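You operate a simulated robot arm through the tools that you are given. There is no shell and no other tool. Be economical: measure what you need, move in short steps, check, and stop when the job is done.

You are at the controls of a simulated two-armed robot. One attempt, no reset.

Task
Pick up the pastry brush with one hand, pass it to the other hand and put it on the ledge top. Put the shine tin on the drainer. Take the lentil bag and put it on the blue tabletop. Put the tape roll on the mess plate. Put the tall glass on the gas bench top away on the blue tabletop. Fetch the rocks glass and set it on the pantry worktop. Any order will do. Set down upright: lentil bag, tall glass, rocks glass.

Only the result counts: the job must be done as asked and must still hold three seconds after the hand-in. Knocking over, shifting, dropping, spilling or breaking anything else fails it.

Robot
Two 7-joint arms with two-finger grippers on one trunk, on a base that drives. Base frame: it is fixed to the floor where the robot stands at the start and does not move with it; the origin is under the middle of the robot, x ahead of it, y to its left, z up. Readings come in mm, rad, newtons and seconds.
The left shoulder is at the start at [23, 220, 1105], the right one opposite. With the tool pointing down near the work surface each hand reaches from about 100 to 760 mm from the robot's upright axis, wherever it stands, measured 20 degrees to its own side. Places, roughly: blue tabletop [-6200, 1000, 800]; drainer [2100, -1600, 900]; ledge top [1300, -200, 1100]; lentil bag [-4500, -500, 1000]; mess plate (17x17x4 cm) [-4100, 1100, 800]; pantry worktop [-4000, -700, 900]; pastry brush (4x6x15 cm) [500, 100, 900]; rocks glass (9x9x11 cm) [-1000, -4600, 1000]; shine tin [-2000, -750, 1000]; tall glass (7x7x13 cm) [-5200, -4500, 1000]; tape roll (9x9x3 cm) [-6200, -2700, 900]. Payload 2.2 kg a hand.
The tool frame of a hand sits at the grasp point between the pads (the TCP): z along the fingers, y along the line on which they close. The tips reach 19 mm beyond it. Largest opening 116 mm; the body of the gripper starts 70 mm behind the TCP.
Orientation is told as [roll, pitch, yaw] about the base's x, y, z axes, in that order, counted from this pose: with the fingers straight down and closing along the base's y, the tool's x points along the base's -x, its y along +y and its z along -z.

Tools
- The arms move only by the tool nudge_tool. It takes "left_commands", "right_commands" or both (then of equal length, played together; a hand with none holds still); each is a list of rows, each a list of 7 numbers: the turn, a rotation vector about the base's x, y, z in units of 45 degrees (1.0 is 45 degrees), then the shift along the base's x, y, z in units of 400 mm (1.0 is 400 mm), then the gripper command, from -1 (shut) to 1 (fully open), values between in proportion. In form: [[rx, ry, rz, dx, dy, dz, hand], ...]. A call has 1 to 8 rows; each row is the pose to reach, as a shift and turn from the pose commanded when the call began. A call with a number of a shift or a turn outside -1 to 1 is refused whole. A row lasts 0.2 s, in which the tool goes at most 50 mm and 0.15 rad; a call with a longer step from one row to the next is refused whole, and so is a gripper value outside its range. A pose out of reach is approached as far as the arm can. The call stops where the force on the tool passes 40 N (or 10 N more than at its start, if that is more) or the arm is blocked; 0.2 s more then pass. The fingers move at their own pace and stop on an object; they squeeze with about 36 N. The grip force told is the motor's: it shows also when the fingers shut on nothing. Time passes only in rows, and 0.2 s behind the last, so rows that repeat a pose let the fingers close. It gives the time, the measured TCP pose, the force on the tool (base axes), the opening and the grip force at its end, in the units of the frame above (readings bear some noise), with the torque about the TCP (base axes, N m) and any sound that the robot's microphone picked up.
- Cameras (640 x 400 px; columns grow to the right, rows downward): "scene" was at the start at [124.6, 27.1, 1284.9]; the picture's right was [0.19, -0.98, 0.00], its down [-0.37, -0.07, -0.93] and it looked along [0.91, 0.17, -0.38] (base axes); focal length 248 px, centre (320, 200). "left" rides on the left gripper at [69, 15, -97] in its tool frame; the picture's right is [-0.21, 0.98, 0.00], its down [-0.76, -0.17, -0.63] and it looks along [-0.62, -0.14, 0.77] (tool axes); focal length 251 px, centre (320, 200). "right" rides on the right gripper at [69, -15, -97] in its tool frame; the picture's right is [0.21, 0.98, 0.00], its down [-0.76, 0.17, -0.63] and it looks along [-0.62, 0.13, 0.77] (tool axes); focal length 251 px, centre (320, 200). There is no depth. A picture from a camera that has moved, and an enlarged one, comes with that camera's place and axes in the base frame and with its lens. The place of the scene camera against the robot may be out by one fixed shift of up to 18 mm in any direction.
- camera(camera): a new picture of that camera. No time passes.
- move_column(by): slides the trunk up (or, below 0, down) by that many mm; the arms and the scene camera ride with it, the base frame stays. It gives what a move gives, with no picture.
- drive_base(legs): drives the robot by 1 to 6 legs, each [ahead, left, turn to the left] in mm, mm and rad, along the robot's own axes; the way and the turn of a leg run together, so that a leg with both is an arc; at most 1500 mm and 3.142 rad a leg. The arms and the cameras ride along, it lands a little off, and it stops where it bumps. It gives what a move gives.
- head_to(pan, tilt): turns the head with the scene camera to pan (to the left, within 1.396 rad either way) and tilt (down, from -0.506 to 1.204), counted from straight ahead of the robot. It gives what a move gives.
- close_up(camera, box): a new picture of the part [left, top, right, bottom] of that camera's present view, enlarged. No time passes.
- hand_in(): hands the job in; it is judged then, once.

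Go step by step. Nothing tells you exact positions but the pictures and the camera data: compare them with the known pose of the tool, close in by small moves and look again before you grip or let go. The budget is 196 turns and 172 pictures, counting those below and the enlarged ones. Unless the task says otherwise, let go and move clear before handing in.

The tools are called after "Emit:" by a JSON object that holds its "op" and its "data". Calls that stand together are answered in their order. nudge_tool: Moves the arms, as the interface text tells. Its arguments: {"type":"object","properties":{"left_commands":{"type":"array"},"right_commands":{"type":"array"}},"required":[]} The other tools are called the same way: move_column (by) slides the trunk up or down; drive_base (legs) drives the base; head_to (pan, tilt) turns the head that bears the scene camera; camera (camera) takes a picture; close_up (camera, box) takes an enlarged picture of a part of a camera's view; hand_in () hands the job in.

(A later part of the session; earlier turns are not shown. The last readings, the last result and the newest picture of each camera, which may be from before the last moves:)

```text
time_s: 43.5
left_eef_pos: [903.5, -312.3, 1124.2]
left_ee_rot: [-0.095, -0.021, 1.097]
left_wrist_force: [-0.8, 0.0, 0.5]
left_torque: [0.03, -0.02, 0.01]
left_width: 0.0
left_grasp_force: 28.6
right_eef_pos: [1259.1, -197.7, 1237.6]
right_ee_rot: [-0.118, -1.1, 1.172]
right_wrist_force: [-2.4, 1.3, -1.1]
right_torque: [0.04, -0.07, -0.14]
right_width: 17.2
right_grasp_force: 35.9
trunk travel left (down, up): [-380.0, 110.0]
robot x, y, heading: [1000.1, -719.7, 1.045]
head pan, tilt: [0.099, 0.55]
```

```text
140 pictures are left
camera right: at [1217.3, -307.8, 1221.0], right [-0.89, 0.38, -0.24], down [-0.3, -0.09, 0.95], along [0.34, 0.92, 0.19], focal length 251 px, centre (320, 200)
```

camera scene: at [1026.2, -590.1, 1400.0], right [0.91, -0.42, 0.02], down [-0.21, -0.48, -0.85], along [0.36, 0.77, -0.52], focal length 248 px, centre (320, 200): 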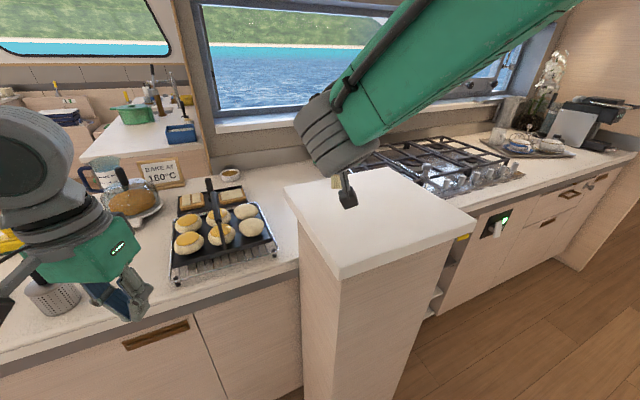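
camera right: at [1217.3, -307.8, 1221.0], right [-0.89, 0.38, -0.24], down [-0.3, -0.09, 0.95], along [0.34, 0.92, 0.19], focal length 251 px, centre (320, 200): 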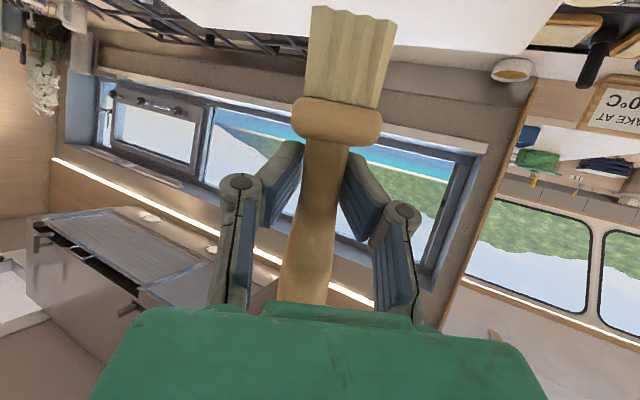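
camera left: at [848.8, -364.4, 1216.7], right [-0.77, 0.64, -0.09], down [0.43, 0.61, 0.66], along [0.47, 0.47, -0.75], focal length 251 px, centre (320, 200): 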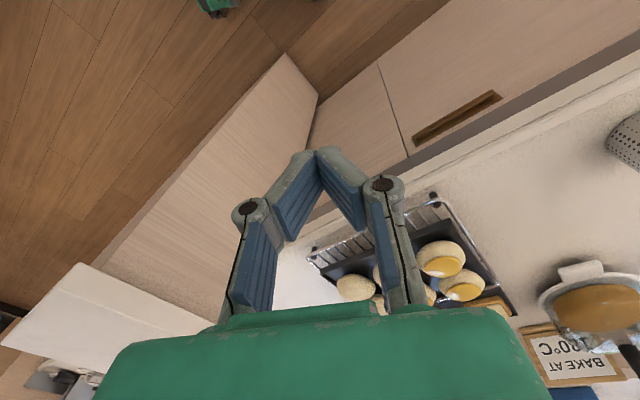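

The brush is over the ledge. Lowering it gently.

Emit:
{"op": "nudge_tool", "data": {"right_commands": [[0, 0, 0, 0, 0, -0.06, -1], [0, 0, 0, 0, 0, -0.12, -1], [0, 0, 0, 0, 0, -0.12, -1]]}}

Emit:
{"op": "camera", "data": {"camera": "right"}}

Emit:
{"op": "camera", "data": {"camera": "scene"}}

```text
time_s: 44.2
left_eef_pos: [927.0, -322.1, 1127.8]
left_ee_rot: [-0.071, -0.017, 1.094]
left_wrist_force: [-0.2, 0.6, 1.3]
left_torque: [-0.02, -0.01, 0.02]
left_width: 0.1
left_grasp_force: 28.7
right_eef_pos: [1295.2, -208.2, 1192.1]
right_ee_rot: [-0.019, -1.097, 1.066]
right_wrist_force: [1.0, 0.0, -1.0]
right_torque: [-0.02, 0.1, 0.12]
right_width: 16.9
right_grasp_force: 36.3
trunk travel left (down, up): [-380.0, 110.0]
robot x, y, heading: [999.2, -725.6, 1.039]
head pan, tilt: [0.099, 0.55]
```

```text
139 pictures are left
camera right: at [1251.6, -317.1, 1176.4], right [-0.89, 0.4, -0.2], down [-0.26, -0.1, 0.96], along [0.36, 0.91, 0.2], focal length 251 px, centre (320, 200)
```

right: 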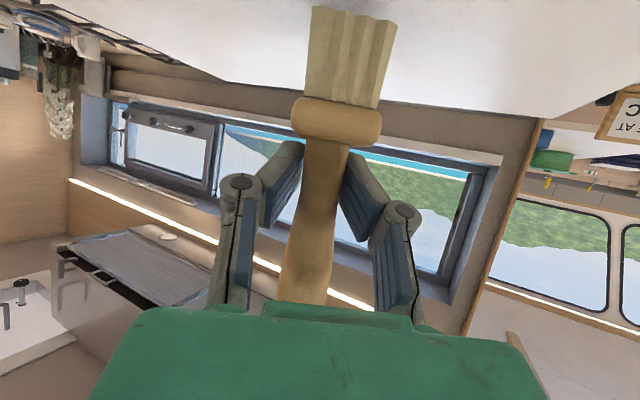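

```text
138 pictures are left
camera scene: at [1079.9, -610.4, 1398.7], right [0.91, -0.42, -0.02], down [-0.24, -0.47, -0.85], along [0.34, 0.78, -0.53], focal length 248 px, centre (320, 200)
```

scene: 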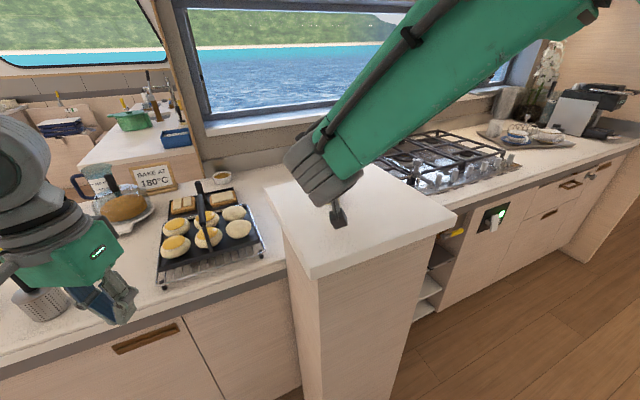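

Continuing downward in small steps until I feel contact.

Emit:
{"op": "nudge_tool", "data": {"right_commands": [[0, 0, 0, 0, 0, 0, -1], [0, 0, 0, 0, 0, -0.02, -1], [0, 0, 0, 0, 0, -0.04, -1], [0, 0, 0, 0, 0, -0.05, -1], [0, 0, 0, 0, 0, -0.06, -1], [0, 0, 0, 0, 0, -0.06, -1]]}}

Emit:
{"op": "camera", "data": {"camera": "right"}}

```text
time_s: 45.6
left_eef_pos: [912.5, -320.3, 1129.4]
left_ee_rot: [-0.078, -0.025, 1.098]
left_wrist_force: [1.1, -0.4, 0.6]
left_torque: [0.05, 0.02, 0.01]
left_width: 0.0
left_grasp_force: 28.4
right_eef_pos: [1274.2, -200.0, 1180.8]
right_ee_rot: [-0.069, -1.134, 1.123]
right_wrist_force: [0.4, 0.0, -1.5]
right_torque: [0.03, -0.03, 0.02]
right_width: 13.8
right_grasp_force: 35.8
trunk travel left (down, up): [-380.0, 110.0]
robot x, y, heading: [988.4, -714.3, 1.043]
head pan, tilt: [0.099, 0.55]
stopped in row 6 (right hand): the force on the tool passed its limit at 50 N (the readings are from after the stop); the commanded pose is now the measured one
```

```text
137 pictures are left
camera right: at [1231.1, -309.9, 1161.1], right [-0.89, 0.4, -0.22], down [-0.29, -0.13, 0.95], along [0.35, 0.91, 0.23], focal length 251 px, centre (320, 200)
```

right: 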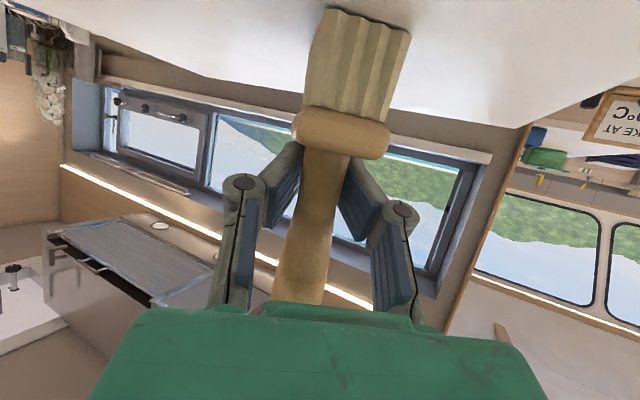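

Contact with the ledge came near TCP z 1175. I lower a few mm more, gently, and check force.

Emit:
{"op": "nudge_tool", "data": {"right_commands": [[0, 0, 0, 0, 0, -0.004, -1], [0, 0, 0, 0, 0, -0.008, -1], [0, 0, 0, 0, 0, -0.008, -1]]}}

Emit:
{"op": "close_up", "data": {"camera": "right", "box": [240, 0, 440, 125]}}

Emit:
{"op": "close_up", "data": {"camera": "scene", "box": [240, 130, 480, 280]}}

```text
time_s: 46.4
left_eef_pos: [892.8, -309.1, 1125.9]
left_ee_rot: [-0.093, -0.023, 1.099]
left_wrist_force: [-0.7, -0.3, -0.2]
left_torque: [0.04, 0.01, 0.01]
left_width: 0.1
left_grasp_force: 28.5
right_eef_pos: [1251.9, -186.5, 1179.1]
right_ee_rot: [-0.108, -1.139, 1.167]
right_wrist_force: [-5.9, 3.7, 16.3]
right_torque: [0.61, 0.22, -0.01]
right_width: 13.2
right_grasp_force: 35.9
trunk travel left (down, up): [-380.0, 110.0]
robot x, y, heading: [987.2, -712.2, 1.04]
head pan, tilt: [0.099, 0.55]
```

```text
3.20 times, centred on (340, 62) of right
camera zoom: at [1209.2, -296.6, 1159.2], right [-0.89, 0.39, -0.24], down [-0.31, -0.13, 0.94], along [0.34, 0.91, 0.23], focal length 805 px, centre (256, 640)
```

zoom: 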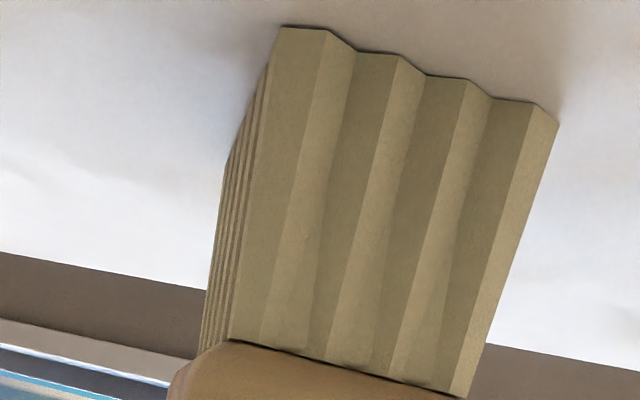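

```text
2.67 times, centred on (360, 205) of scene
camera zoom: at [1002.5, -572.0, 1399.6], right [0.91, -0.41, 0.03], down [-0.2, -0.49, -0.85], along [0.37, 0.77, -0.53], focal length 661 px, centre (213, 187)
```

zoom: 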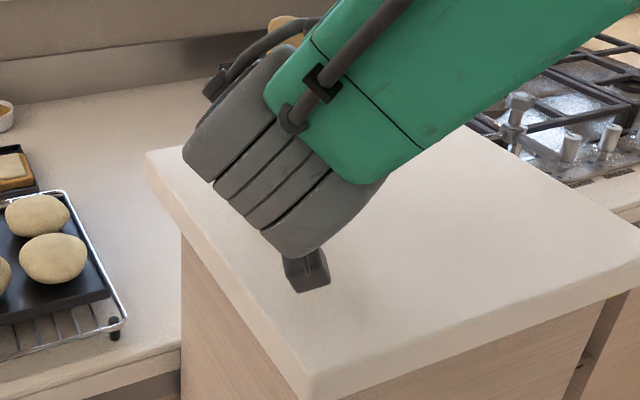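

The trunk is still swaying from the drive. I lift slightly and wait for it to settle.

Emit:
{"op": "nudge_tool", "data": {"right_commands": [[0, 0, 0, 0, 0, 0.03, -1], [0, 0, 0, 0, 0, 0.03, -1], [0, 0, 0, 0, 0, 0.03, -1], [0, 0, 0, 0, 0, 0.03, -1], [0, 0, 0, 0, 0, 0.03, -1], [0, 0, 0, 0, 0, 0.03, -1], [0, 0, 0, 0, 0, 0.03, -1], [0, 0, 0, 0, 0, 0.03, -1]]}}

Emit:
{"op": "nudge_tool", "data": {"right_commands": [[0, 0, 0, 0, 0, 0, -1], [0, 0, 0, 0, 0, 0, -1], [0, 0, 0, 0, 0, 0, -1], [0, 0, 0, 0, 0, 0, -1], [0, 0, 0, 0, 0, 0, -1], [0, 0, 0, 0, 0, 0, -1], [0, 0, 0, 0, 0, 0, -1], [0, 0, 0, 0, 0, 0, -1]]}}

Emit:
{"op": "camera", "data": {"camera": "right"}}

```text
time_s: 48.2
left_eef_pos: [893.4, -307.2, 1124.5]
left_ee_rot: [-0.094, -0.019, 1.1]
left_wrist_force: [-0.1, 0.2, 0.2]
left_torque: [0.02, 0.0, 0.03]
left_width: 0.0
left_grasp_force: 28.2
right_eef_pos: [1253.4, -187.3, 1188.1]
right_ee_rot: [-0.111, -1.132, 1.165]
right_wrist_force: [-1.3, 0.4, -0.7]
right_torque: [-0.02, -0.03, -0.06]
right_width: 13.1
right_grasp_force: 36.2
trunk travel left (down, up): [-380.0, 110.0]
robot x, y, heading: [986.5, -711.6, 1.043]
head pan, tilt: [0.099, 0.55]
```

```text
time_s: 50.0
left_eef_pos: [895.4, -307.1, 1124.8]
left_ee_rot: [-0.094, -0.017, 1.1]
left_wrist_force: [0.5, 0.0, -0.6]
left_torque: [0.03, 0.0, 0.01]
left_width: 0.0
left_grasp_force: 28.2
right_eef_pos: [1253.7, -187.6, 1188.5]
right_ee_rot: [-0.111, -1.134, 1.164]
right_wrist_force: [-1.3, 1.4, -1.2]
right_torque: [-0.05, 0.0, -0.08]
right_width: 12.9
right_grasp_force: 36.3
trunk travel left (down, up): [-380.0, 110.0]
robot x, y, heading: [989.9, -711.5, 1.042]
head pan, tilt: [0.099, 0.55]
```

```text
134 pictures are left
camera right: at [1211.4, -297.1, 1168.4], right [-0.89, 0.39, -0.24], down [-0.31, -0.12, 0.94], along [0.34, 0.91, 0.23], focal length 251 px, centre (320, 200)
```

right: 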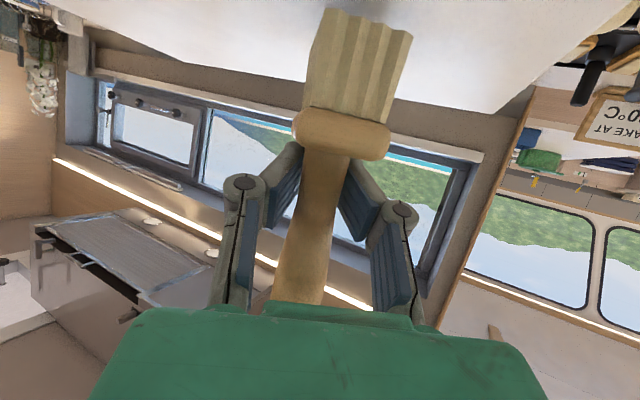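

Steady now. Lowering to light contact and then releasing.

Emit:
{"op": "nudge_tool", "data": {"right_commands": [[0, 0, 0, 0, 0, -0.01, -1], [0, 0, 0, 0, 0, -0.018, -1], [0, 0, 0, 0, 0, -0.022, -1], [0, 0, 0, 0, 0, -0.022, -1]]}}

Emit:
{"op": "camera", "data": {"camera": "right"}}

```text
time_s: 51.0
left_eef_pos: [917.3, -321.9, 1131.0]
left_ee_rot: [-0.073, -0.021, 1.098]
left_wrist_force: [0.8, -1.1, 0.3]
left_torque: [0.01, 0.04, 0.05]
left_width: 0.1
left_grasp_force: 28.1
right_eef_pos: [1278.3, -203.0, 1180.7]
right_ee_rot: [-0.06, -1.133, 1.115]
right_wrist_force: [-1.0, -0.4, 3.4]
right_torque: [0.11, 0.07, -0.01]
right_width: 12.9
right_grasp_force: 35.8
trunk travel left (down, up): [-380.0, 110.0]
robot x, y, heading: [989.1, -717.0, 1.044]
head pan, tilt: [0.099, 0.55]
```

```text
133 pictures are left
camera right: at [1236.1, -312.6, 1160.3], right [-0.89, 0.39, -0.22], down [-0.29, -0.13, 0.95], along [0.35, 0.91, 0.23], focal length 251 px, centre (320, 200)
```

right: 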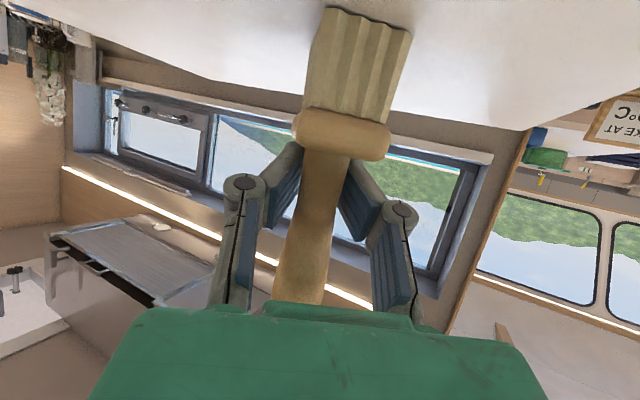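

Light contact (about 4 N). Opening and backing off along the fingers.

Emit:
{"op": "nudge_tool", "data": {"right_commands": [[0, 0, 0, 0, 0, 0, -0.6], [0, 0, 0, 0, 0, 0, -0.2], [0, 0, 0, 0, 0, 0, 0], [0, 0, 0, -0.04, -0.08, 0.01, 0.1], [0, 0, 0, -0.08, -0.16, 0.03, 0.1], [0, 0, 0, -0.12, -0.25, 0.06, 0.1], [0, 0, 0, -0.15, -0.3, 0.15, 0.1]]}}

Emit:
{"op": "camera", "data": {"camera": "right"}}

Emit:
{"op": "camera", "data": {"camera": "scene"}}

```text
time_s: 52.8
left_eef_pos: [922.7, -324.8, 1132.5]
left_ee_rot: [-0.066, -0.021, 1.099]
left_wrist_force: [1.3, -0.2, 0.0]
left_torque: [0.0, 0.04, 0.01]
left_width: 0.0
left_grasp_force: 28.6
right_eef_pos: [1226.3, -326.3, 1241.7]
right_ee_rot: [-0.034, -1.134, 1.09]
right_wrist_force: [1.4, -1.1, 0.0]
right_torque: [0.03, 0.05, 0.08]
right_width: 64.0
right_grasp_force: 0.0
trunk travel left (down, up): [-380.0, 110.0]
robot x, y, heading: [989.8, -712.5, 1.04]
head pan, tilt: [0.099, 0.55]
stopped in row 7 (right hand): the arm was blocked; the commanded pose is now the measured one
```

```text
132 pictures are left
camera right: at [1183.1, -435.0, 1221.5], right [-0.89, 0.4, -0.21], down [-0.28, -0.13, 0.95], along [0.35, 0.91, 0.23], focal length 251 px, centre (320, 200)
```

right: 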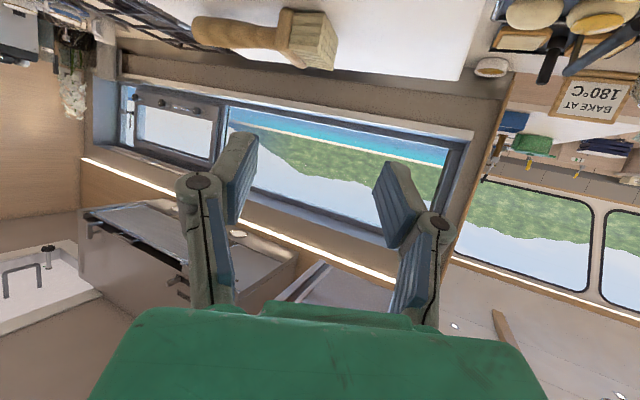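

```text
131 pictures are left
camera scene: at [1029.5, -584.5, 1399.8], right [0.91, -0.42, 0.01], down [-0.21, -0.48, -0.85], along [0.36, 0.77, -0.53], focal length 248 px, centre (320, 200)
```

scene: 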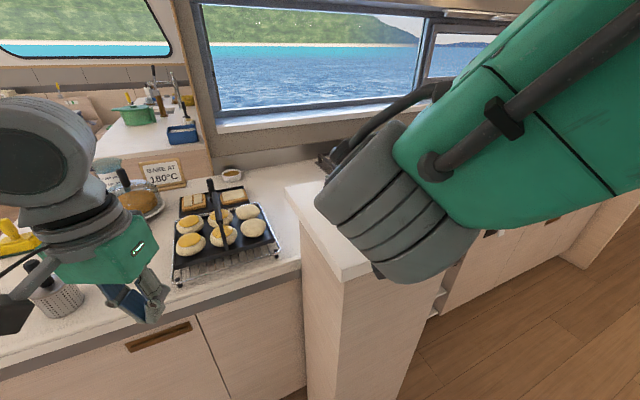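

The brush tipped onto its side but lies on the ledge, which is fine. I back out and turn the right hand back to pointing down.

Emit:
{"op": "nudge_tool", "data": {"right_commands": [[0, 0, 0, 0.08, -0.02, 0, 0.1], [-0.12, 0.07, 0, 0.16, -0.03, 0.02, 0.1], [-0.25, 0.15, 0, 0.24, -0.04, 0.04, 0.1], [-0.37, 0.22, 0, 0.3, -0.05, 0.06, 0.1], [-0.5, 0.29, 0, 0.3, -0.05, 0.08, 0.1], [-0.62, 0.365, 0, 0.3, -0.05, 0.08, 0.1], [-0.75, 0.44, 0, 0.3, -0.05, 0.08, 0.1], [-0.87, 0.51, 0, 0.3, -0.05, 0.08, 0.1]]}}

Emit:
{"op": "camera", "data": {"camera": "scene"}}

Emit:
{"op": "camera", "data": {"camera": "right"}}

```text
time_s: 54.6
left_eef_pos: [926.9, -326.9, 1134.1]
left_ee_rot: [-0.061, -0.022, 1.099]
left_wrist_force: [-0.6, 1.0, 0.1]
left_torque: [-0.02, 0.0, -0.03]
left_width: 0.0
left_grasp_force: 28.3
right_eef_pos: [1351.6, -348.2, 1272.6]
right_ee_rot: [0.013, -0.344, 1.068]
right_wrist_force: [1.1, 0.0, -0.3]
right_torque: [0.0, 0.08, 0.05]
right_width: 63.9
right_grasp_force: 0.1
trunk travel left (down, up): [-380.0, 110.0]
robot x, y, heading: [987.4, -713.6, 1.045]
head pan, tilt: [0.099, 0.55]
```

```text
130 pictures are left
camera scene: at [1035.5, -587.1, 1399.7], right [0.91, -0.42, 0.0], down [-0.22, -0.48, -0.85], along [0.35, 0.77, -0.53], focal length 248 px, centre (320, 200)
```

scene: 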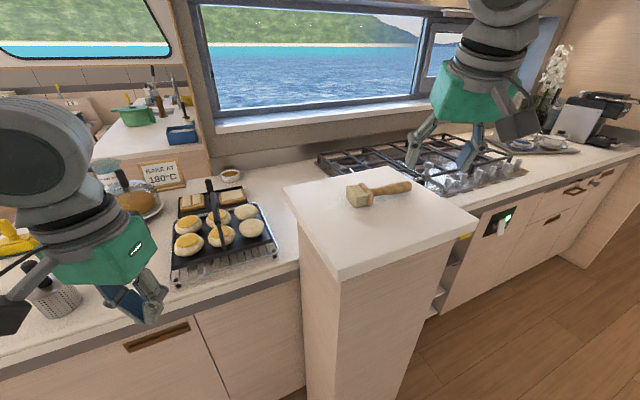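

```text
129 pictures are left
camera right: at [1318.8, -441.8, 1341.3], right [-0.96, 0.29, -0.06], down [0.1, 0.51, 0.85], along [0.28, 0.81, -0.52], focal length 251 px, centre (320, 200)
```

right: 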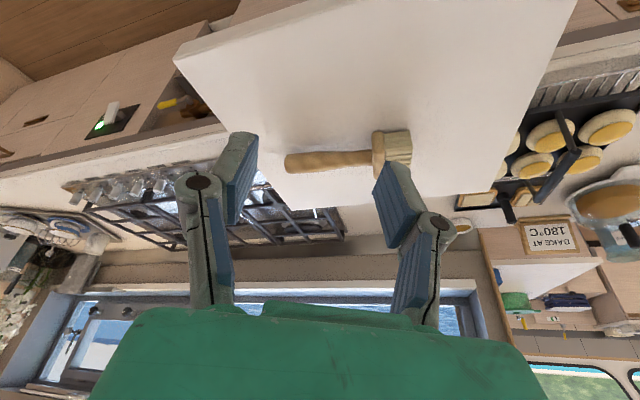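

The brush lies safely on the ledge. I back away, straighten the right hand, lower the trunk and turn to look back along −x for the shine tin.

Emit:
{"op": "drive_base", "data": {"legs": [[-330, 60, 0]]}}

Emit:
{"op": "nudge_tool", "data": {"right_commands": [[-0.12, 0.07, 0, 0, -0.02, 0, 0.1], [-0.25, 0.15, 0, 0, -0.06, 0, 0.1], [-0.378, 0.222, 0, 0, -0.1, -0.02, 0.1]]}}

Emit:
{"op": "move_column", "data": {"by": -130}}

Emit:
{"op": "drive_base", "data": {"legs": [[0, 0, 2.1]]}}

Emit:
{"op": "head_to", "data": {"pan": 0, "tilt": 0.3}}

Emit:
{"op": "camera", "data": {"camera": "scene"}}

```text
time_s: 56.8
left_eef_pos: [690.6, -575.3, 1130.9]
left_ee_rot: [-0.074, -0.023, 1.099]
left_wrist_force: [0.9, 0.2, 0.0]
left_torque: [0.02, 0.0, 0.06]
left_width: 0.1
left_grasp_force: 28.6
right_eef_pos: [1110.5, -594.2, 1274.1]
right_ee_rot: [-0.001, -0.346, 1.072]
right_wrist_force: [-0.3, -0.4, 1.4]
right_torque: [0.0, 0.0, -0.04]
right_width: 64.0
right_grasp_force: 0.0
trunk travel left (down, up): [-380.0, 110.0]
robot x, y, heading: [764.3, -966.6, 1.042]
head pan, tilt: [0.099, 0.55]
```

```text
time_s: 57.8
left_eef_pos: [637.0, -562.4, 1101.9]
left_ee_rot: [-0.127, 0.033, 1.1]
left_wrist_force: [0.0, -0.3, 0.2]
left_torque: [0.02, -0.05, 0.02]
left_width: 0.1
left_grasp_force: 28.5
right_eef_pos: [1049.7, -610.0, 1273.1]
right_ee_rot: [-0.041, -0.004, 1.083]
right_wrist_force: [-1.3, 0.8, -0.1]
right_torque: [-0.06, -0.16, 0.03]
right_width: 63.8
right_grasp_force: 0.0
trunk travel left (down, up): [-380.0, 110.0]
robot x, y, heading: [766.0, -970.2, 1.045]
head pan, tilt: [0.099, 0.55]
stopped in row 3 (right hand): the arm was blocked; the commanded pose is now the measured one
```

```text
time_s: 59.4
left_eef_pos: [687.8, -589.6, 985.7]
left_ee_rot: [-0.075, 0.025, 1.097]
left_wrist_force: [-0.4, -0.3, -2.1]
left_torque: [0.04, -0.04, 0.01]
left_width: 0.0
left_grasp_force: 28.6
right_eef_pos: [1111.4, -640.3, 1137.2]
right_ee_rot: [0.009, 0.002, 1.081]
right_wrist_force: [1.2, -0.6, -1.4]
right_torque: [-0.03, 0.07, -0.01]
right_width: 63.7
right_grasp_force: 0.0
trunk travel left (down, up): [-250.0, 240.0]
robot x, y, heading: [776.8, -975.1, 1.044]
head pan, tilt: [0.099, 0.55]
```

```text
time_s: 64.8
left_eef_pos: [477.3, -1276.6, 975.3]
left_ee_rot: [-0.119, 0.029, -3.105]
left_wrist_force: [0.5, -0.4, -0.3]
left_torque: [0.03, 0.03, 0.02]
left_width: 0.0
left_grasp_force: 28.1
right_eef_pos: [318.4, -891.7, 1142.7]
right_ee_rot: [-0.03, -0.003, -3.122]
right_wrist_force: [0.0, -1.3, 0.8]
right_torque: [0.07, 0.03, -0.01]
right_width: 63.9
right_grasp_force: 0.0
trunk travel left (down, up): [-250.0, 240.0]
robot x, y, heading: [768.1, -975.4, 3.122]
head pan, tilt: [0.099, 0.55]
```

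```text
time_s: 65.5
left_eef_pos: [481.6, -1264.1, 971.1]
left_ee_rot: [-0.107, 0.051, -3.11]
left_wrist_force: [0.2, 0.7, -0.8]
left_torque: [-0.03, -0.01, 0.03]
left_width: 0.0
left_grasp_force: 28.6
right_eef_pos: [319.1, -879.8, 1142.3]
right_ee_rot: [-0.019, -0.007, -3.123]
right_wrist_force: [-0.6, 1.2, 0.7]
right_torque: [-0.06, 0.0, -0.02]
right_width: 63.9
right_grasp_force: 0.1
trunk travel left (down, up): [-250.0, 240.0]
robot x, y, heading: [769.3, -973.8, 3.124]
head pan, tilt: [0.0, 0.3]
```

```text
128 pictures are left
camera scene: at [625.6, -937.9, 1292.3], right [0.02, 1.0, -0.02], down [0.3, -0.03, -0.95], along [-0.95, 0.01, -0.3], focal length 248 px, centre (320, 200)
```

scene: 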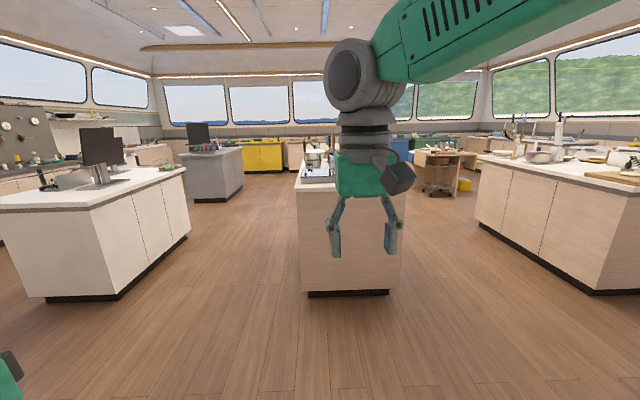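

An island lies ahead with the tin presumably on it. I raise the left hand and drive along the aisle beside the island.

Emit:
{"op": "nudge_tool", "data": {"left_commands": [[0, 0, 0, 0, 0, 0.12, 0], [0, 0, 0, 0, 0, 0.24, 0], [0, 0, 0, 0, 0, 0.36, 0], [0, 0, 0, 0, 0, 0.48, 0]]}}

Emit:
{"op": "drive_base", "data": {"legs": [[1450, 240, 0], [1200, 250, 0]]}}

Emit:
{"op": "head_to", "data": {"pan": -1.0, "tilt": 0.5}}

Emit:
{"op": "camera", "data": {"camera": "scene"}}

```text
time_s: 66.7
left_eef_pos: [482.7, -1334.6, 1155.1]
left_ee_rot: [-0.165, 0.029, -3.103]
left_wrist_force: [-0.5, -0.8, -1.3]
left_torque: [0.06, 0.03, 0.0]
left_width: 57.9
left_grasp_force: 0.0
right_eef_pos: [322.0, -952.3, 1144.9]
right_ee_rot: [-0.071, -0.007, -3.113]
right_wrist_force: [0.8, -2.7, -1.4]
right_torque: [0.17, 0.07, 0.03]
right_width: 63.9
right_grasp_force: 0.0
trunk travel left (down, up): [-250.0, 240.0]
robot x, y, heading: [771.4, -986.2, 3.125]
head pan, tilt: [0.0, 0.3]
stopped in row 4 (left hand): the arm was blocked; the commanded pose is now the measured one
```

```text
time_s: 74.3
left_eef_pos: [-970.2, -1507.6, 1168.3]
left_ee_rot: [-0.117, 0.03, -3.104]
left_wrist_force: [-0.3, 0.2, -0.5]
left_torque: [-0.03, -0.01, -0.05]
left_width: 58.2
left_grasp_force: 0.1
right_eef_pos: [-1133.1, -1125.9, 1143.0]
right_ee_rot: [-0.029, -0.006, -3.119]
right_wrist_force: [0.7, -0.3, -0.8]
right_torque: [0.01, -0.01, -0.01]
right_width: 63.8
right_grasp_force: 0.0
trunk travel left (down, up): [-250.0, 240.0]
robot x, y, heading: [-684.5, -1207.3, 3.128]
head pan, tilt: [0.0, 0.3]
stopped in leg 1: the robot was blocked; the commanded pose is now the measured one
```

```text
time_s: 75.6
left_eef_pos: [-968.7, -1507.8, 1170.3]
left_ee_rot: [-0.117, 0.025, -3.103]
left_wrist_force: [0.0, 0.4, 0.0]
left_torque: [0.0, -0.02, 0.0]
left_width: 58.4
left_grasp_force: 0.0
right_eef_pos: [-1130.7, -1123.8, 1145.6]
right_ee_rot: [-0.028, -0.008, -3.115]
right_wrist_force: [0.1, 0.0, -0.2]
right_torque: [-0.02, -0.02, 0.0]
right_width: 63.7
right_grasp_force: 0.0
trunk travel left (down, up): [-250.0, 240.0]
robot x, y, heading: [-684.6, -1207.9, 3.126]
head pan, tilt: [-1.0, 0.499]
```

```text
127 pictures are left
camera scene: at [-783.9, -1132.5, 1275.8], right [0.85, 0.53, 0.0], down [0.25, -0.4, -0.88], along [-0.46, 0.75, -0.48], focal length 248 px, centre (320, 200)
```

scene: 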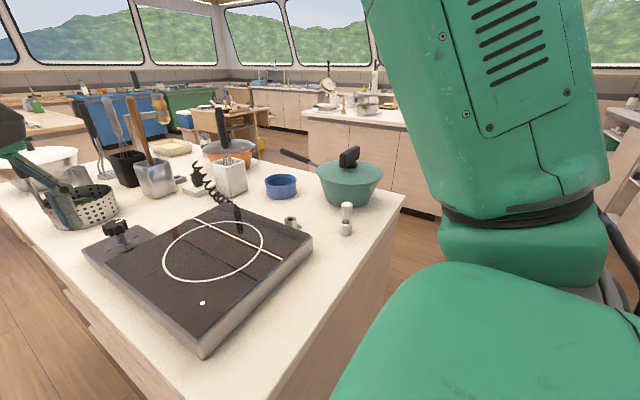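

The base met the island's corner. I check that the right hand isn't touching anything on it.

Emit:
{"op": "camera", "data": {"camera": "right"}}

Emit:
{"op": "head_to", "data": {"pan": -0.5, "tilt": 0.5}}

Emit:
{"op": "camera", "data": {"camera": "scene"}}

```text
126 pictures are left
camera right: at [-1061.0, -1110.3, 1242.9], right [0.24, -0.97, -0.03], down [-0.75, -0.2, 0.63], along [-0.62, -0.13, -0.77], focal length 251 px, centre (320, 200)
```

right: 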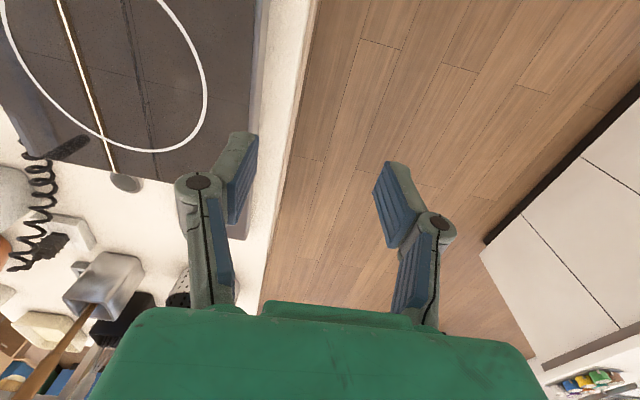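

```text
time_s: 76.5
left_eef_pos: [-969.9, -1507.3, 1170.0]
left_ee_rot: [-0.118, 0.024, -3.103]
left_wrist_force: [-0.5, -0.4, -0.1]
left_torque: [-0.03, -0.04, -0.02]
left_width: 58.2
left_grasp_force: 0.0
right_eef_pos: [-1131.0, -1124.8, 1143.9]
right_ee_rot: [-0.03, -0.009, -3.118]
right_wrist_force: [0.1, 0.1, 0.2]
right_torque: [-0.01, -0.02, -0.01]
right_width: 63.7
right_grasp_force: 0.0
trunk travel left (down, up): [-250.0, 240.0]
robot x, y, heading: [-689.3, -1206.9, 3.133]
head pan, tilt: [-0.499, 0.499]
```

```text
125 pictures are left
camera scene: at [-815.3, -1165.1, 1275.5], right [0.49, 0.87, 0.01], down [0.42, -0.23, -0.88], along [-0.76, 0.44, -0.48], focal length 248 px, centre (320, 200)
```

scene: 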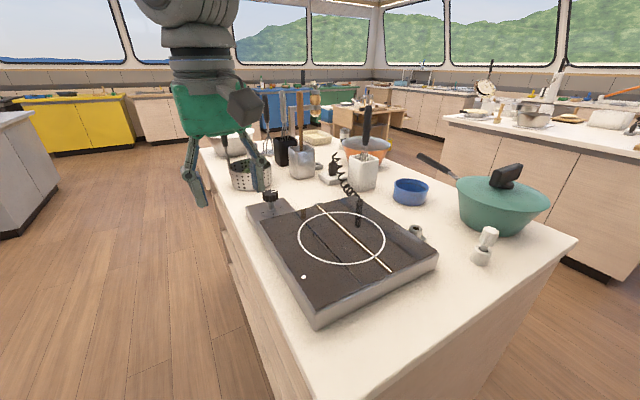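

Nothing was touched. I back off, shift further left, and drive alongside the island to the tin's area.

Emit:
{"op": "drive_base", "data": {"legs": [[-60, 0, 0], [0, 300, 0], [1340, 0, 0]]}}

Emit:
{"op": "head_to", "data": {"pan": -1.35, "tilt": 0.45}}

Emit:
{"op": "camera", "data": {"camera": "scene"}}

```text
time_s: 85.4
left_eef_pos: [-2248.6, -1803.5, 1165.4]
left_ee_rot: [-0.133, 0.026, -3.101]
left_wrist_force: [1.1, -0.7, 0.7]
left_torque: [0.03, 0.02, 0.0]
left_width: 58.3
left_grasp_force: 0.1
right_eef_pos: [-2411.2, -1423.6, 1145.0]
right_ee_rot: [-0.044, -0.007, -3.115]
right_wrist_force: [0.2, -1.4, 0.1]
right_torque: [0.14, 0.03, 0.0]
right_width: 63.8
right_grasp_force: 0.1
trunk travel left (down, up): [-250.0, 240.0]
robot x, y, heading: [-1967.9, -1491.4, 3.127]
head pan, tilt: [-0.499, 0.499]
```

```text
time_s: 86.5
left_eef_pos: [-2246.4, -1821.5, 1160.6]
left_ee_rot: [-0.15, 0.029, -3.102]
left_wrist_force: [-0.4, -0.4, -0.5]
left_torque: [0.03, 0.0, 0.0]
left_width: 58.1
left_grasp_force: 0.0
right_eef_pos: [-2408.6, -1442.4, 1145.4]
right_ee_rot: [-0.057, -0.008, -3.112]
right_wrist_force: [-0.2, -0.3, -1.1]
right_torque: [0.06, 0.0, 0.0]
right_width: 63.6
right_grasp_force: 0.0
trunk travel left (down, up): [-250.0, 240.0]
robot x, y, heading: [-1964.4, -1494.0, 3.127]
head pan, tilt: [-1.349, 0.45]
```

```text
124 pictures are left
camera scene: at [-2035.8, -1436.9, 1281.3], right [0.98, 0.21, 0.01], down [0.09, -0.4, -0.91], along [-0.18, 0.89, -0.41], focal length 248 px, centre (320, 200)
```

scene: 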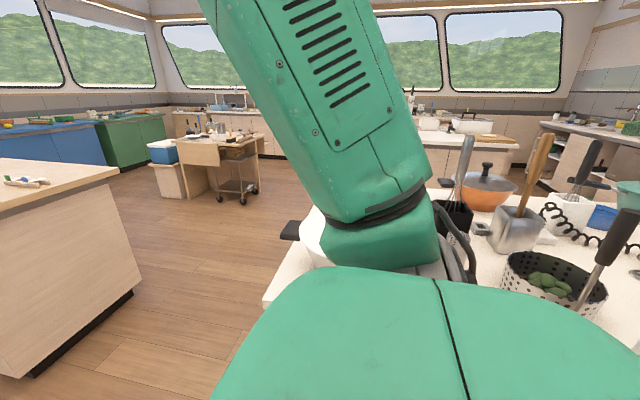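

The arm hides the island. I step away a bit and turn to face it.

Emit:
{"op": "drive_base", "data": {"legs": [[0, 170, 0], [0, 0, -1.556]]}}

Emit:
{"op": "head_to", "data": {"pan": 0.25, "tilt": 0.5}}

Emit:
{"op": "camera", "data": {"camera": "scene"}}

```text
time_s: 91.8
left_eef_pos: [-2334.6, -1382.2, 1154.0]
left_ee_rot: [-0.173, 0.028, 1.618]
left_wrist_force: [-1.2, 0.4, -0.7]
left_torque: [-0.02, -0.06, 0.02]
left_width: 58.0
left_grasp_force: 0.0
right_eef_pos: [-1954.2, -1216.2, 1144.0]
right_ee_rot: [-0.078, -0.008, 1.61]
right_wrist_force: [-2.8, 0.4, -1.0]
right_torque: [-0.01, -0.23, -0.01]
right_width: 63.9
right_grasp_force: 0.0
trunk travel left (down, up): [-250.0, 240.0]
robot x, y, heading: [-1982.4, -1662.9, 1.563]
head pan, tilt: [-1.349, 0.45]
```

```text
time_s: 93.5
left_eef_pos: [-2334.0, -1386.3, 1159.4]
left_ee_rot: [-0.168, 0.02, 1.618]
left_wrist_force: [-1.8, -0.9, -0.5]
left_torque: [0.0, -0.09, -0.01]
left_width: 58.2
left_grasp_force: 0.0
right_eef_pos: [-1956.1, -1220.5, 1145.7]
right_ee_rot: [-0.068, -0.009, 1.611]
right_wrist_force: [-4.6, 0.0, -0.7]
right_torque: [0.03, -0.31, -0.01]
right_width: 64.0
right_grasp_force: 0.1
trunk travel left (down, up): [-250.0, 240.0]
robot x, y, heading: [-1984.7, -1665.7, 1.562]
head pan, tilt: [0.25, 0.499]
```

```text
123 pictures are left
camera scene: at [-2068.4, -1527.6, 1272.3], right [0.97, 0.24, 0.04], down [0.15, -0.47, -0.87], along [-0.19, 0.85, -0.49], focal length 248 px, centre (320, 200)
```

scene: 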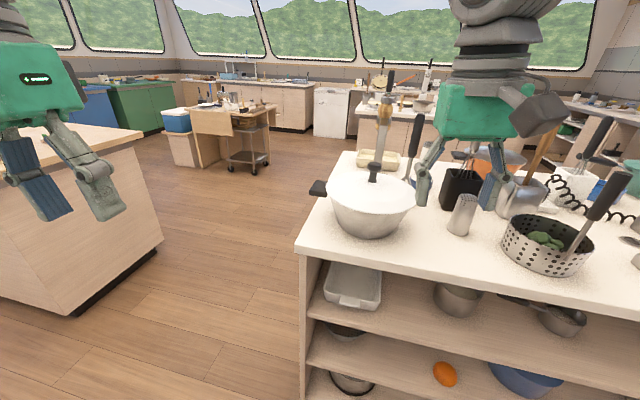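

Looking closer at the objects to identify the tin.

Emit:
{"op": "close_up", "data": {"camera": "scene", "box": [300, 60, 620, 260]}}

Emit:
{"op": "camera", "data": {"camera": "right"}}

```text
2.00 times, centred on (460, 160) of scene
camera zoom: at [-2068.4, -1527.6, 1272.3], right [0.97, 0.24, 0.04], down [0.15, -0.47, -0.87], along [-0.19, 0.85, -0.49], focal length 496 px, centre (40, 280)
```

zoom: 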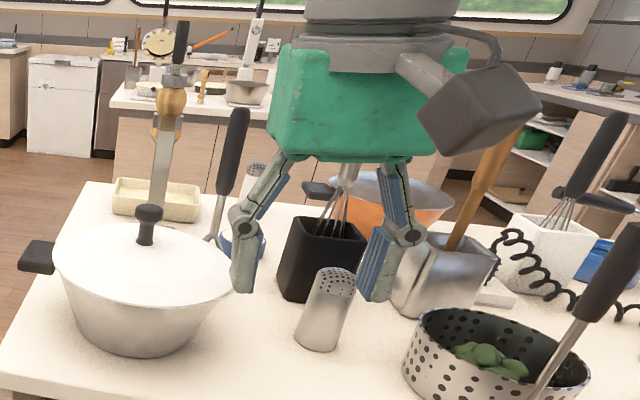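

```text
121 pictures are left
camera right: at [-1944.4, -1290.5, 1243.9], right [-0.96, -0.25, -0.07], down [-0.24, 0.74, 0.63], along [-0.11, 0.62, -0.78], focal length 251 px, centre (320, 200)
```

right: 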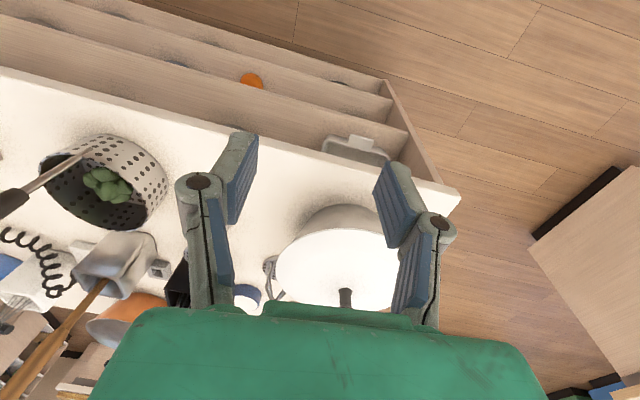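

Counter top is about z 905. I move the right hand aside to see what stands behind it.

Emit:
{"op": "nudge_tool", "data": {"right_commands": [[0, 0, 0, 0.1, -0.02, 0.05, 0.1], [0, 0, 0, 0.2, -0.05, 0.1, 0.1], [0, 0, 0, 0.3, -0.07, 0.15, 0.1], [0, 0, 0, 0.4, -0.1, 0.2, 0.1], [0, 0, 0, 0.5, -0.1, 0.2, 0.1]]}}

Emit:
{"op": "close_up", "data": {"camera": "scene", "box": [300, 90, 540, 240]}}

```text
time_s: 94.9
left_eef_pos: [-2237.8, -1386.2, 1179.3]
left_ee_rot: [-0.092, 0.018, 1.617]
left_wrist_force: [-1.0, -0.3, 0.0]
left_torque: [0.0, -0.02, -0.01]
left_width: 57.9
left_grasp_force: 0.1
right_eef_pos: [-1656.0, -1263.4, 1215.2]
right_ee_rot: [-0.002, -0.013, 1.603]
right_wrist_force: [1.1, 0.6, -0.5]
right_torque: [-0.03, 0.08, -0.01]
right_width: 63.7
right_grasp_force: 0.2
trunk travel left (down, up): [-250.0, 240.0]
robot x, y, heading: [-1969.9, -1659.4, 1.561]
head pan, tilt: [0.25, 0.499]
stopped in row 5 (right hand): the arm was blocked; the commanded pose is now the measured one
```

```text
2.67 times, centred on (420, 165) of scene
camera zoom: at [-1957.3, -1527.5, 1274.5], right [0.97, 0.24, -0.03], down [0.09, -0.47, -0.88], along [-0.22, 0.85, -0.47], focal length 661 px, centre (53, 293)
```

zoom: 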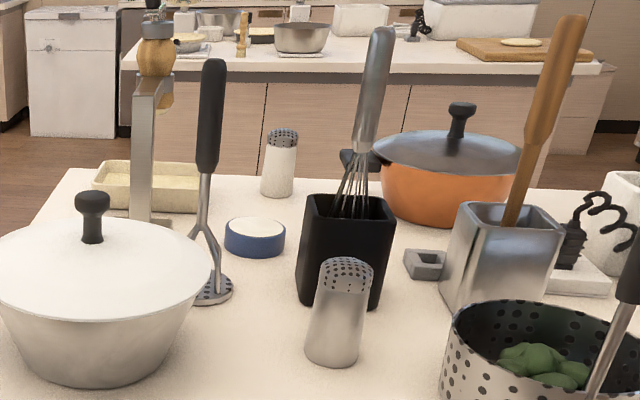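

I take the low blue tin with the white lid at about (−1896, −700) as the shine tin; it's best reached from the far side of the island. I drive around the island's end.

Emit:
{"op": "drive_base", "data": {"legs": [[0, 900, 0], [1500, 0, 0], [260, 0, 0], [0, -820, 0]]}}

Emit:
{"op": "drive_base", "data": {"legs": [[0, 0, -1.571], [0, 0, -1.571]]}}

Emit:
{"op": "head_to", "data": {"pan": 0.1, "tilt": 0.5}}

Emit:
{"op": "camera", "data": {"camera": "scene"}}

```text
time_s: 112.1
left_eef_pos: [-2342.4, 361.1, 1177.3]
left_ee_rot: [-0.108, 0.011, 1.633]
left_wrist_force: [0.5, -1.5, 0.7]
left_torque: [0.1, 0.0, 0.01]
left_width: 58.2
left_grasp_force: 0.1
right_eef_pos: [-1765.5, 494.3, 1221.5]
right_ee_rot: [-0.017, -0.016, 1.624]
right_wrist_force: [-0.7, -0.7, 1.7]
right_torque: [0.07, -0.06, -0.01]
right_width: 63.9
right_grasp_force: 0.0
trunk travel left (down, up): [-250.0, 240.0]
robot x, y, heading: [-2055.6, 99.3, 1.584]
head pan, tilt: [0.25, 0.499]
```

```text
time_s: 120.1
left_eef_pos: [-1825.3, -167.3, 1189.1]
left_ee_rot: [-0.065, 0.005, -1.508]
left_wrist_force: [0.5, 0.6, 0.1]
left_torque: [-0.05, -0.03, -0.02]
left_width: 57.9
left_grasp_force: 0.0
right_eef_pos: [-2404.5, -302.2, 1204.3]
right_ee_rot: [0.03, -0.008, -1.518]
right_wrist_force: [-1.3, 0.6, 0.1]
right_torque: [-0.03, -0.09, -0.03]
right_width: 64.1
right_grasp_force: 0.1
trunk travel left (down, up): [-250.0, 240.0]
robot x, y, heading: [-2063.1, 97.2, -1.556]
head pan, tilt: [0.25, 0.499]
```

```text
time_s: 120.8
left_eef_pos: [-1787.6, -169.4, 1181.4]
left_ee_rot: [-0.099, 0.011, -1.508]
left_wrist_force: [0.7, -0.6, 0.6]
left_torque: [0.03, 0.05, -0.03]
left_width: 58.0
left_grasp_force: 0.1
right_eef_pos: [-2366.2, -307.9, 1207.5]
right_ee_rot: [-0.001, 0.01, -1.519]
right_wrist_force: [0.3, -0.3, -1.2]
right_torque: [0.06, 0.05, 0.03]
right_width: 63.6
right_grasp_force: 0.0
trunk travel left (down, up): [-250.0, 240.0]
robot x, y, heading: [-2059.9, 93.0, -1.557]
head pan, tilt: [0.099, 0.499]
```

```text
119 pictures are left
camera scene: at [-2019.3, -33.1, 1273.3], right [-0.99, -0.11, 0.03], down [-0.08, 0.48, -0.87], along [0.08, -0.87, -0.48], focal length 248 px, centre (320, 200)
```

scene: 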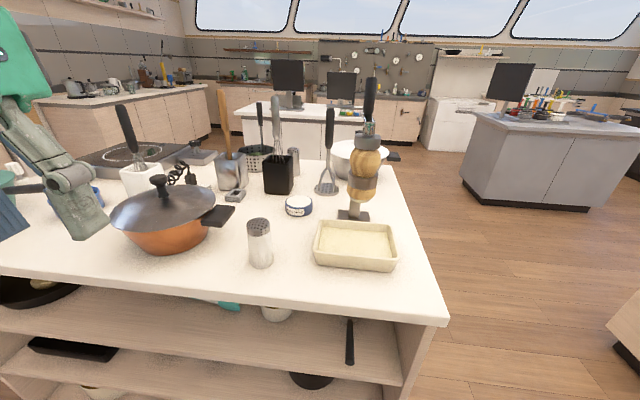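

The labelled blue-and-white tin is clearly visible. I drive up to the counter, raise the trunk a bit, and move the left hand above it.

Emit:
{"op": "drive_base", "data": {"legs": [[55, 0, 0]]}}

Emit:
{"op": "move_column", "data": {"by": 80}}

Emit:
{"op": "nudge_tool", "data": {"left_commands": [[0, 0, 0, -0.03, -0.1, 0, 1], [0, 0, 0, -0.07, -0.2, 0, 1], [0, 0, 0, -0.11, -0.3, 0, 1], [0, 0, 0, -0.15, -0.4, 0, 1], [0, 0, 0, -0.18, -0.5, 0, 1], [0, 0, 0, -0.21, -0.6, 0, 1], [0, 0, 0, -0.23, -0.7, 0, 1], [0, 0, 0, -0.25, -0.8, 0, 1]]}}

Emit:
{"op": "camera", "data": {"camera": "left"}}

```text
time_s: 121.8
left_eef_pos: [-1819.9, -224.0, 1186.6]
left_ee_rot: [-0.075, 0.011, -1.513]
left_wrist_force: [-0.9, 0.2, -0.7]
left_torque: [0.06, 0.01, -0.03]
left_width: 58.0
left_grasp_force: 0.1
right_eef_pos: [-2399.8, -360.1, 1201.8]
right_ee_rot: [0.025, 0.007, -1.521]
right_wrist_force: [-0.9, -0.6, -0.5]
right_torque: [0.03, -0.03, 0.01]
right_width: 63.8
right_grasp_force: 0.0
trunk travel left (down, up): [-250.0, 240.0]
robot x, y, heading: [-2067.1, 41.9, -1.561]
head pan, tilt: [0.099, 0.499]
```

```text
time_s: 123.0
left_eef_pos: [-1887.8, -225.6, 1275.7]
left_ee_rot: [-0.023, 0.009, -1.51]
left_wrist_force: [-0.1, -0.7, 0.2]
left_torque: [0.04, -0.11, -0.01]
left_width: 57.9
left_grasp_force: 0.1
right_eef_pos: [-2467.1, -365.0, 1262.5]
right_ee_rot: [0.075, 0.008, -1.52]
right_wrist_force: [-1.9, -0.6, 0.2]
right_torque: [0.04, -0.15, -0.01]
right_width: 63.6
right_grasp_force: 0.1
trunk travel left (down, up): [-330.0, 160.0]
robot x, y, heading: [-2076.2, 45.9, -1.557]
head pan, tilt: [0.099, 0.499]
```

```text
time_s: 125.0
left_eef_pos: [-1924.5, -533.5, 1271.1]
left_ee_rot: [-0.08, 0.005, -1.51]
left_wrist_force: [1.5, 0.1, -0.6]
left_torque: [-0.01, 0.1, -0.03]
left_width: 116.0
left_grasp_force: 0.0
right_eef_pos: [-2403.2, -353.9, 1278.2]
right_ee_rot: [0.02, 0.017, -1.515]
right_wrist_force: [0.4, 0.1, 0.6]
right_torque: [-0.12, 0.07, -0.04]
right_width: 64.0
right_grasp_force: 0.1
trunk travel left (down, up): [-330.0, 160.0]
robot x, y, heading: [-2080.1, 41.3, -1.556]
head pan, tilt: [0.099, 0.499]
stopped in row 8 (left hand): the arm was blocked; the commanded pose is now the measured one
```

```text
118 pictures are left
camera left: at [-1904.9, -464.0, 1366.5], right [0.98, -0.16, -0.08], down [-0.07, -0.77, 0.64], along [-0.16, -0.62, -0.77], focal length 251 px, centre (320, 200)
```

left: 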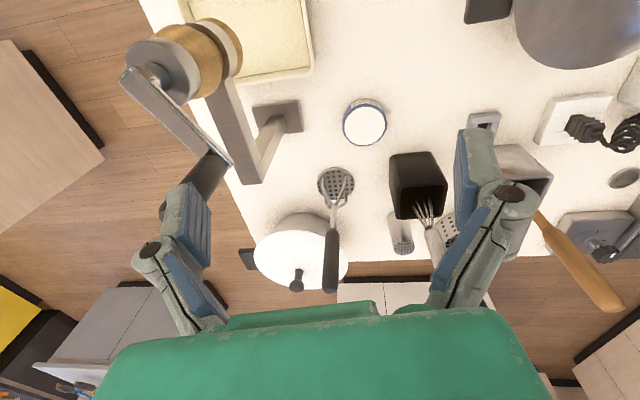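

The trunk sways; I wait for it to settle before coming near the tin.

Emit:
{"op": "nudge_tool", "data": {"left_commands": [[0, 0, 0, 0, 0, 0, 1], [0, 0, 0, 0, 0, 0, 1], [0, 0, 0, 0, 0, 0, 1], [0, 0, 0, 0, 0, 0, 1], [0, 0, 0, 0, 0, 0, 1], [0, 0, 0, 0, 0, 0, 1], [0, 0, 0, 0, 0, 0, 1], [0, 0, 0, 0, 0, 0, 1]]}}

Emit:
{"op": "nudge_tool", "data": {"left_commands": [[0, 0, 0, 0, 0, 0, 1], [0, 0, 0, 0, 0, 0, 1], [0, 0, 0, 0, 0, 0, 1], [0, 0, 0, 0, 0, 0, 1], [0, 0, 0, 0, 0, 0, 1], [0, 0, 0, 0, 0, 0, 1], [0, 0, 0, 0, 0, 0, 1], [0, 0, 0, 0, 0, 0, 1]]}}

Emit:
{"op": "camera", "data": {"camera": "scene"}}

```text
time_s: 126.8
left_eef_pos: [-1928.2, -533.7, 1274.2]
left_ee_rot: [-0.076, 0.005, -1.515]
left_wrist_force: [-2.1, -0.2, 0.4]
left_torque: [-0.04, -0.07, 0.02]
left_width: 115.8
left_grasp_force: 0.1
right_eef_pos: [-2406.4, -353.1, 1281.5]
right_ee_rot: [0.026, 0.01, -1.518]
right_wrist_force: [-0.7, 0.3, 1.1]
right_torque: [-0.08, -0.02, 0.0]
right_width: 63.7
right_grasp_force: 0.0
trunk travel left (down, up): [-330.0, 160.0]
robot x, y, heading: [-2074.2, 43.8, -1.559]
head pan, tilt: [0.099, 0.499]
```

```text
time_s: 128.6
left_eef_pos: [-1937.1, -534.7, 1271.6]
left_ee_rot: [-0.07, 0.007, -1.515]
left_wrist_force: [-0.3, 0.1, 1.2]
left_torque: [-0.04, -0.09, -0.01]
left_width: 115.8
left_grasp_force: 0.0
right_eef_pos: [-2415.7, -354.7, 1278.0]
right_ee_rot: [0.033, 0.009, -1.517]
right_wrist_force: [-1.1, 1.0, 0.9]
right_torque: [-0.03, -0.01, 0.03]
right_width: 63.8
right_grasp_force: 0.1
trunk travel left (down, up): [-330.0, 160.0]
robot x, y, heading: [-2077.6, 39.2, -1.561]
head pan, tilt: [0.099, 0.499]
```

```text
117 pictures are left
camera scene: at [-2108.3, -87.3, 1353.3], right [-0.99, -0.11, -0.02], down [-0.03, 0.48, -0.88], along [0.11, -0.87, -0.48], focal length 248 px, centre (320, 200)
```

scene: 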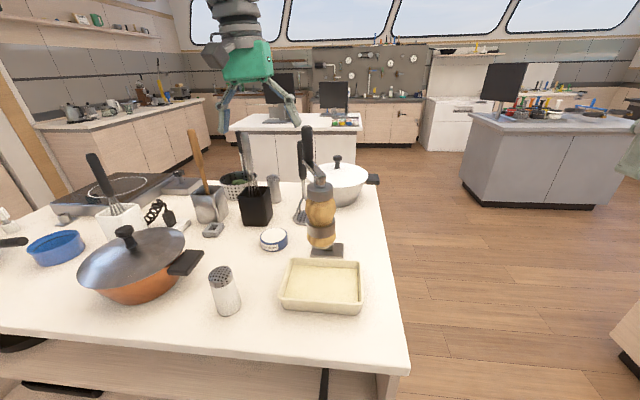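

The tin is near (−1895, −640). I move above it slowly and look again.

Emit:
{"op": "nudge_tool", "data": {"left_commands": [[0, 0, 0, 0.04, -0.04, 0, 1], [0, 0, 0, 0.08, -0.08, 0, 1], [0, 0, 0, 0.1, -0.13, 0, 1], [0, 0, 0, 0.1, -0.18, 0, 1], [0, 0, 0, 0.1, -0.23, 0, 1], [0, 0, 0, 0.1, -0.265, 0, 1], [0, 0, 0, 0.1, -0.265, 0, 1], [0, 0, 0, 0.1, -0.265, 0, 1]]}}

Emit:
{"op": "camera", "data": {"camera": "left"}}

```text
time_s: 130.4
left_eef_pos: [-1902.4, -619.5, 1263.6]
left_ee_rot: [-0.064, 0.01, -1.51]
left_wrist_force: [0.4, 0.2, -0.5]
left_torque: [0.06, 0.01, -0.01]
left_width: 115.7
left_grasp_force: 0.2
left hand out of reach, approached as far as the arm can: row 5, 6, 7, 8
right_eef_pos: [-2424.9, -356.9, 1274.2]
right_ee_rot: [0.038, 0.017, -1.516]
right_wrist_force: [-0.5, -0.1, 0.0]
right_torque: [-0.07, -0.01, 0.0]
right_width: 63.9
right_grasp_force: 0.1
trunk travel left (down, up): [-330.0, 160.0]
robot x, y, heading: [-2083.5, 44.0, -1.556]
head pan, tilt: [0.099, 0.499]
```

```text
116 pictures are left
camera left: at [-1885.2, -550.0, 1359.2], right [0.99, -0.15, -0.06], down [-0.08, -0.77, 0.63], along [-0.15, -0.62, -0.77], focal length 251 px, centre (320, 200)
```

left: 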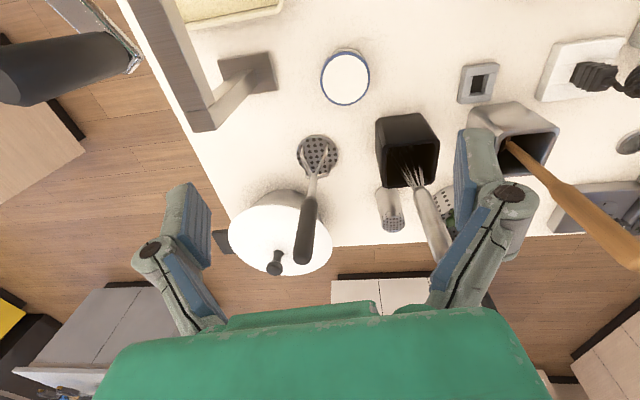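

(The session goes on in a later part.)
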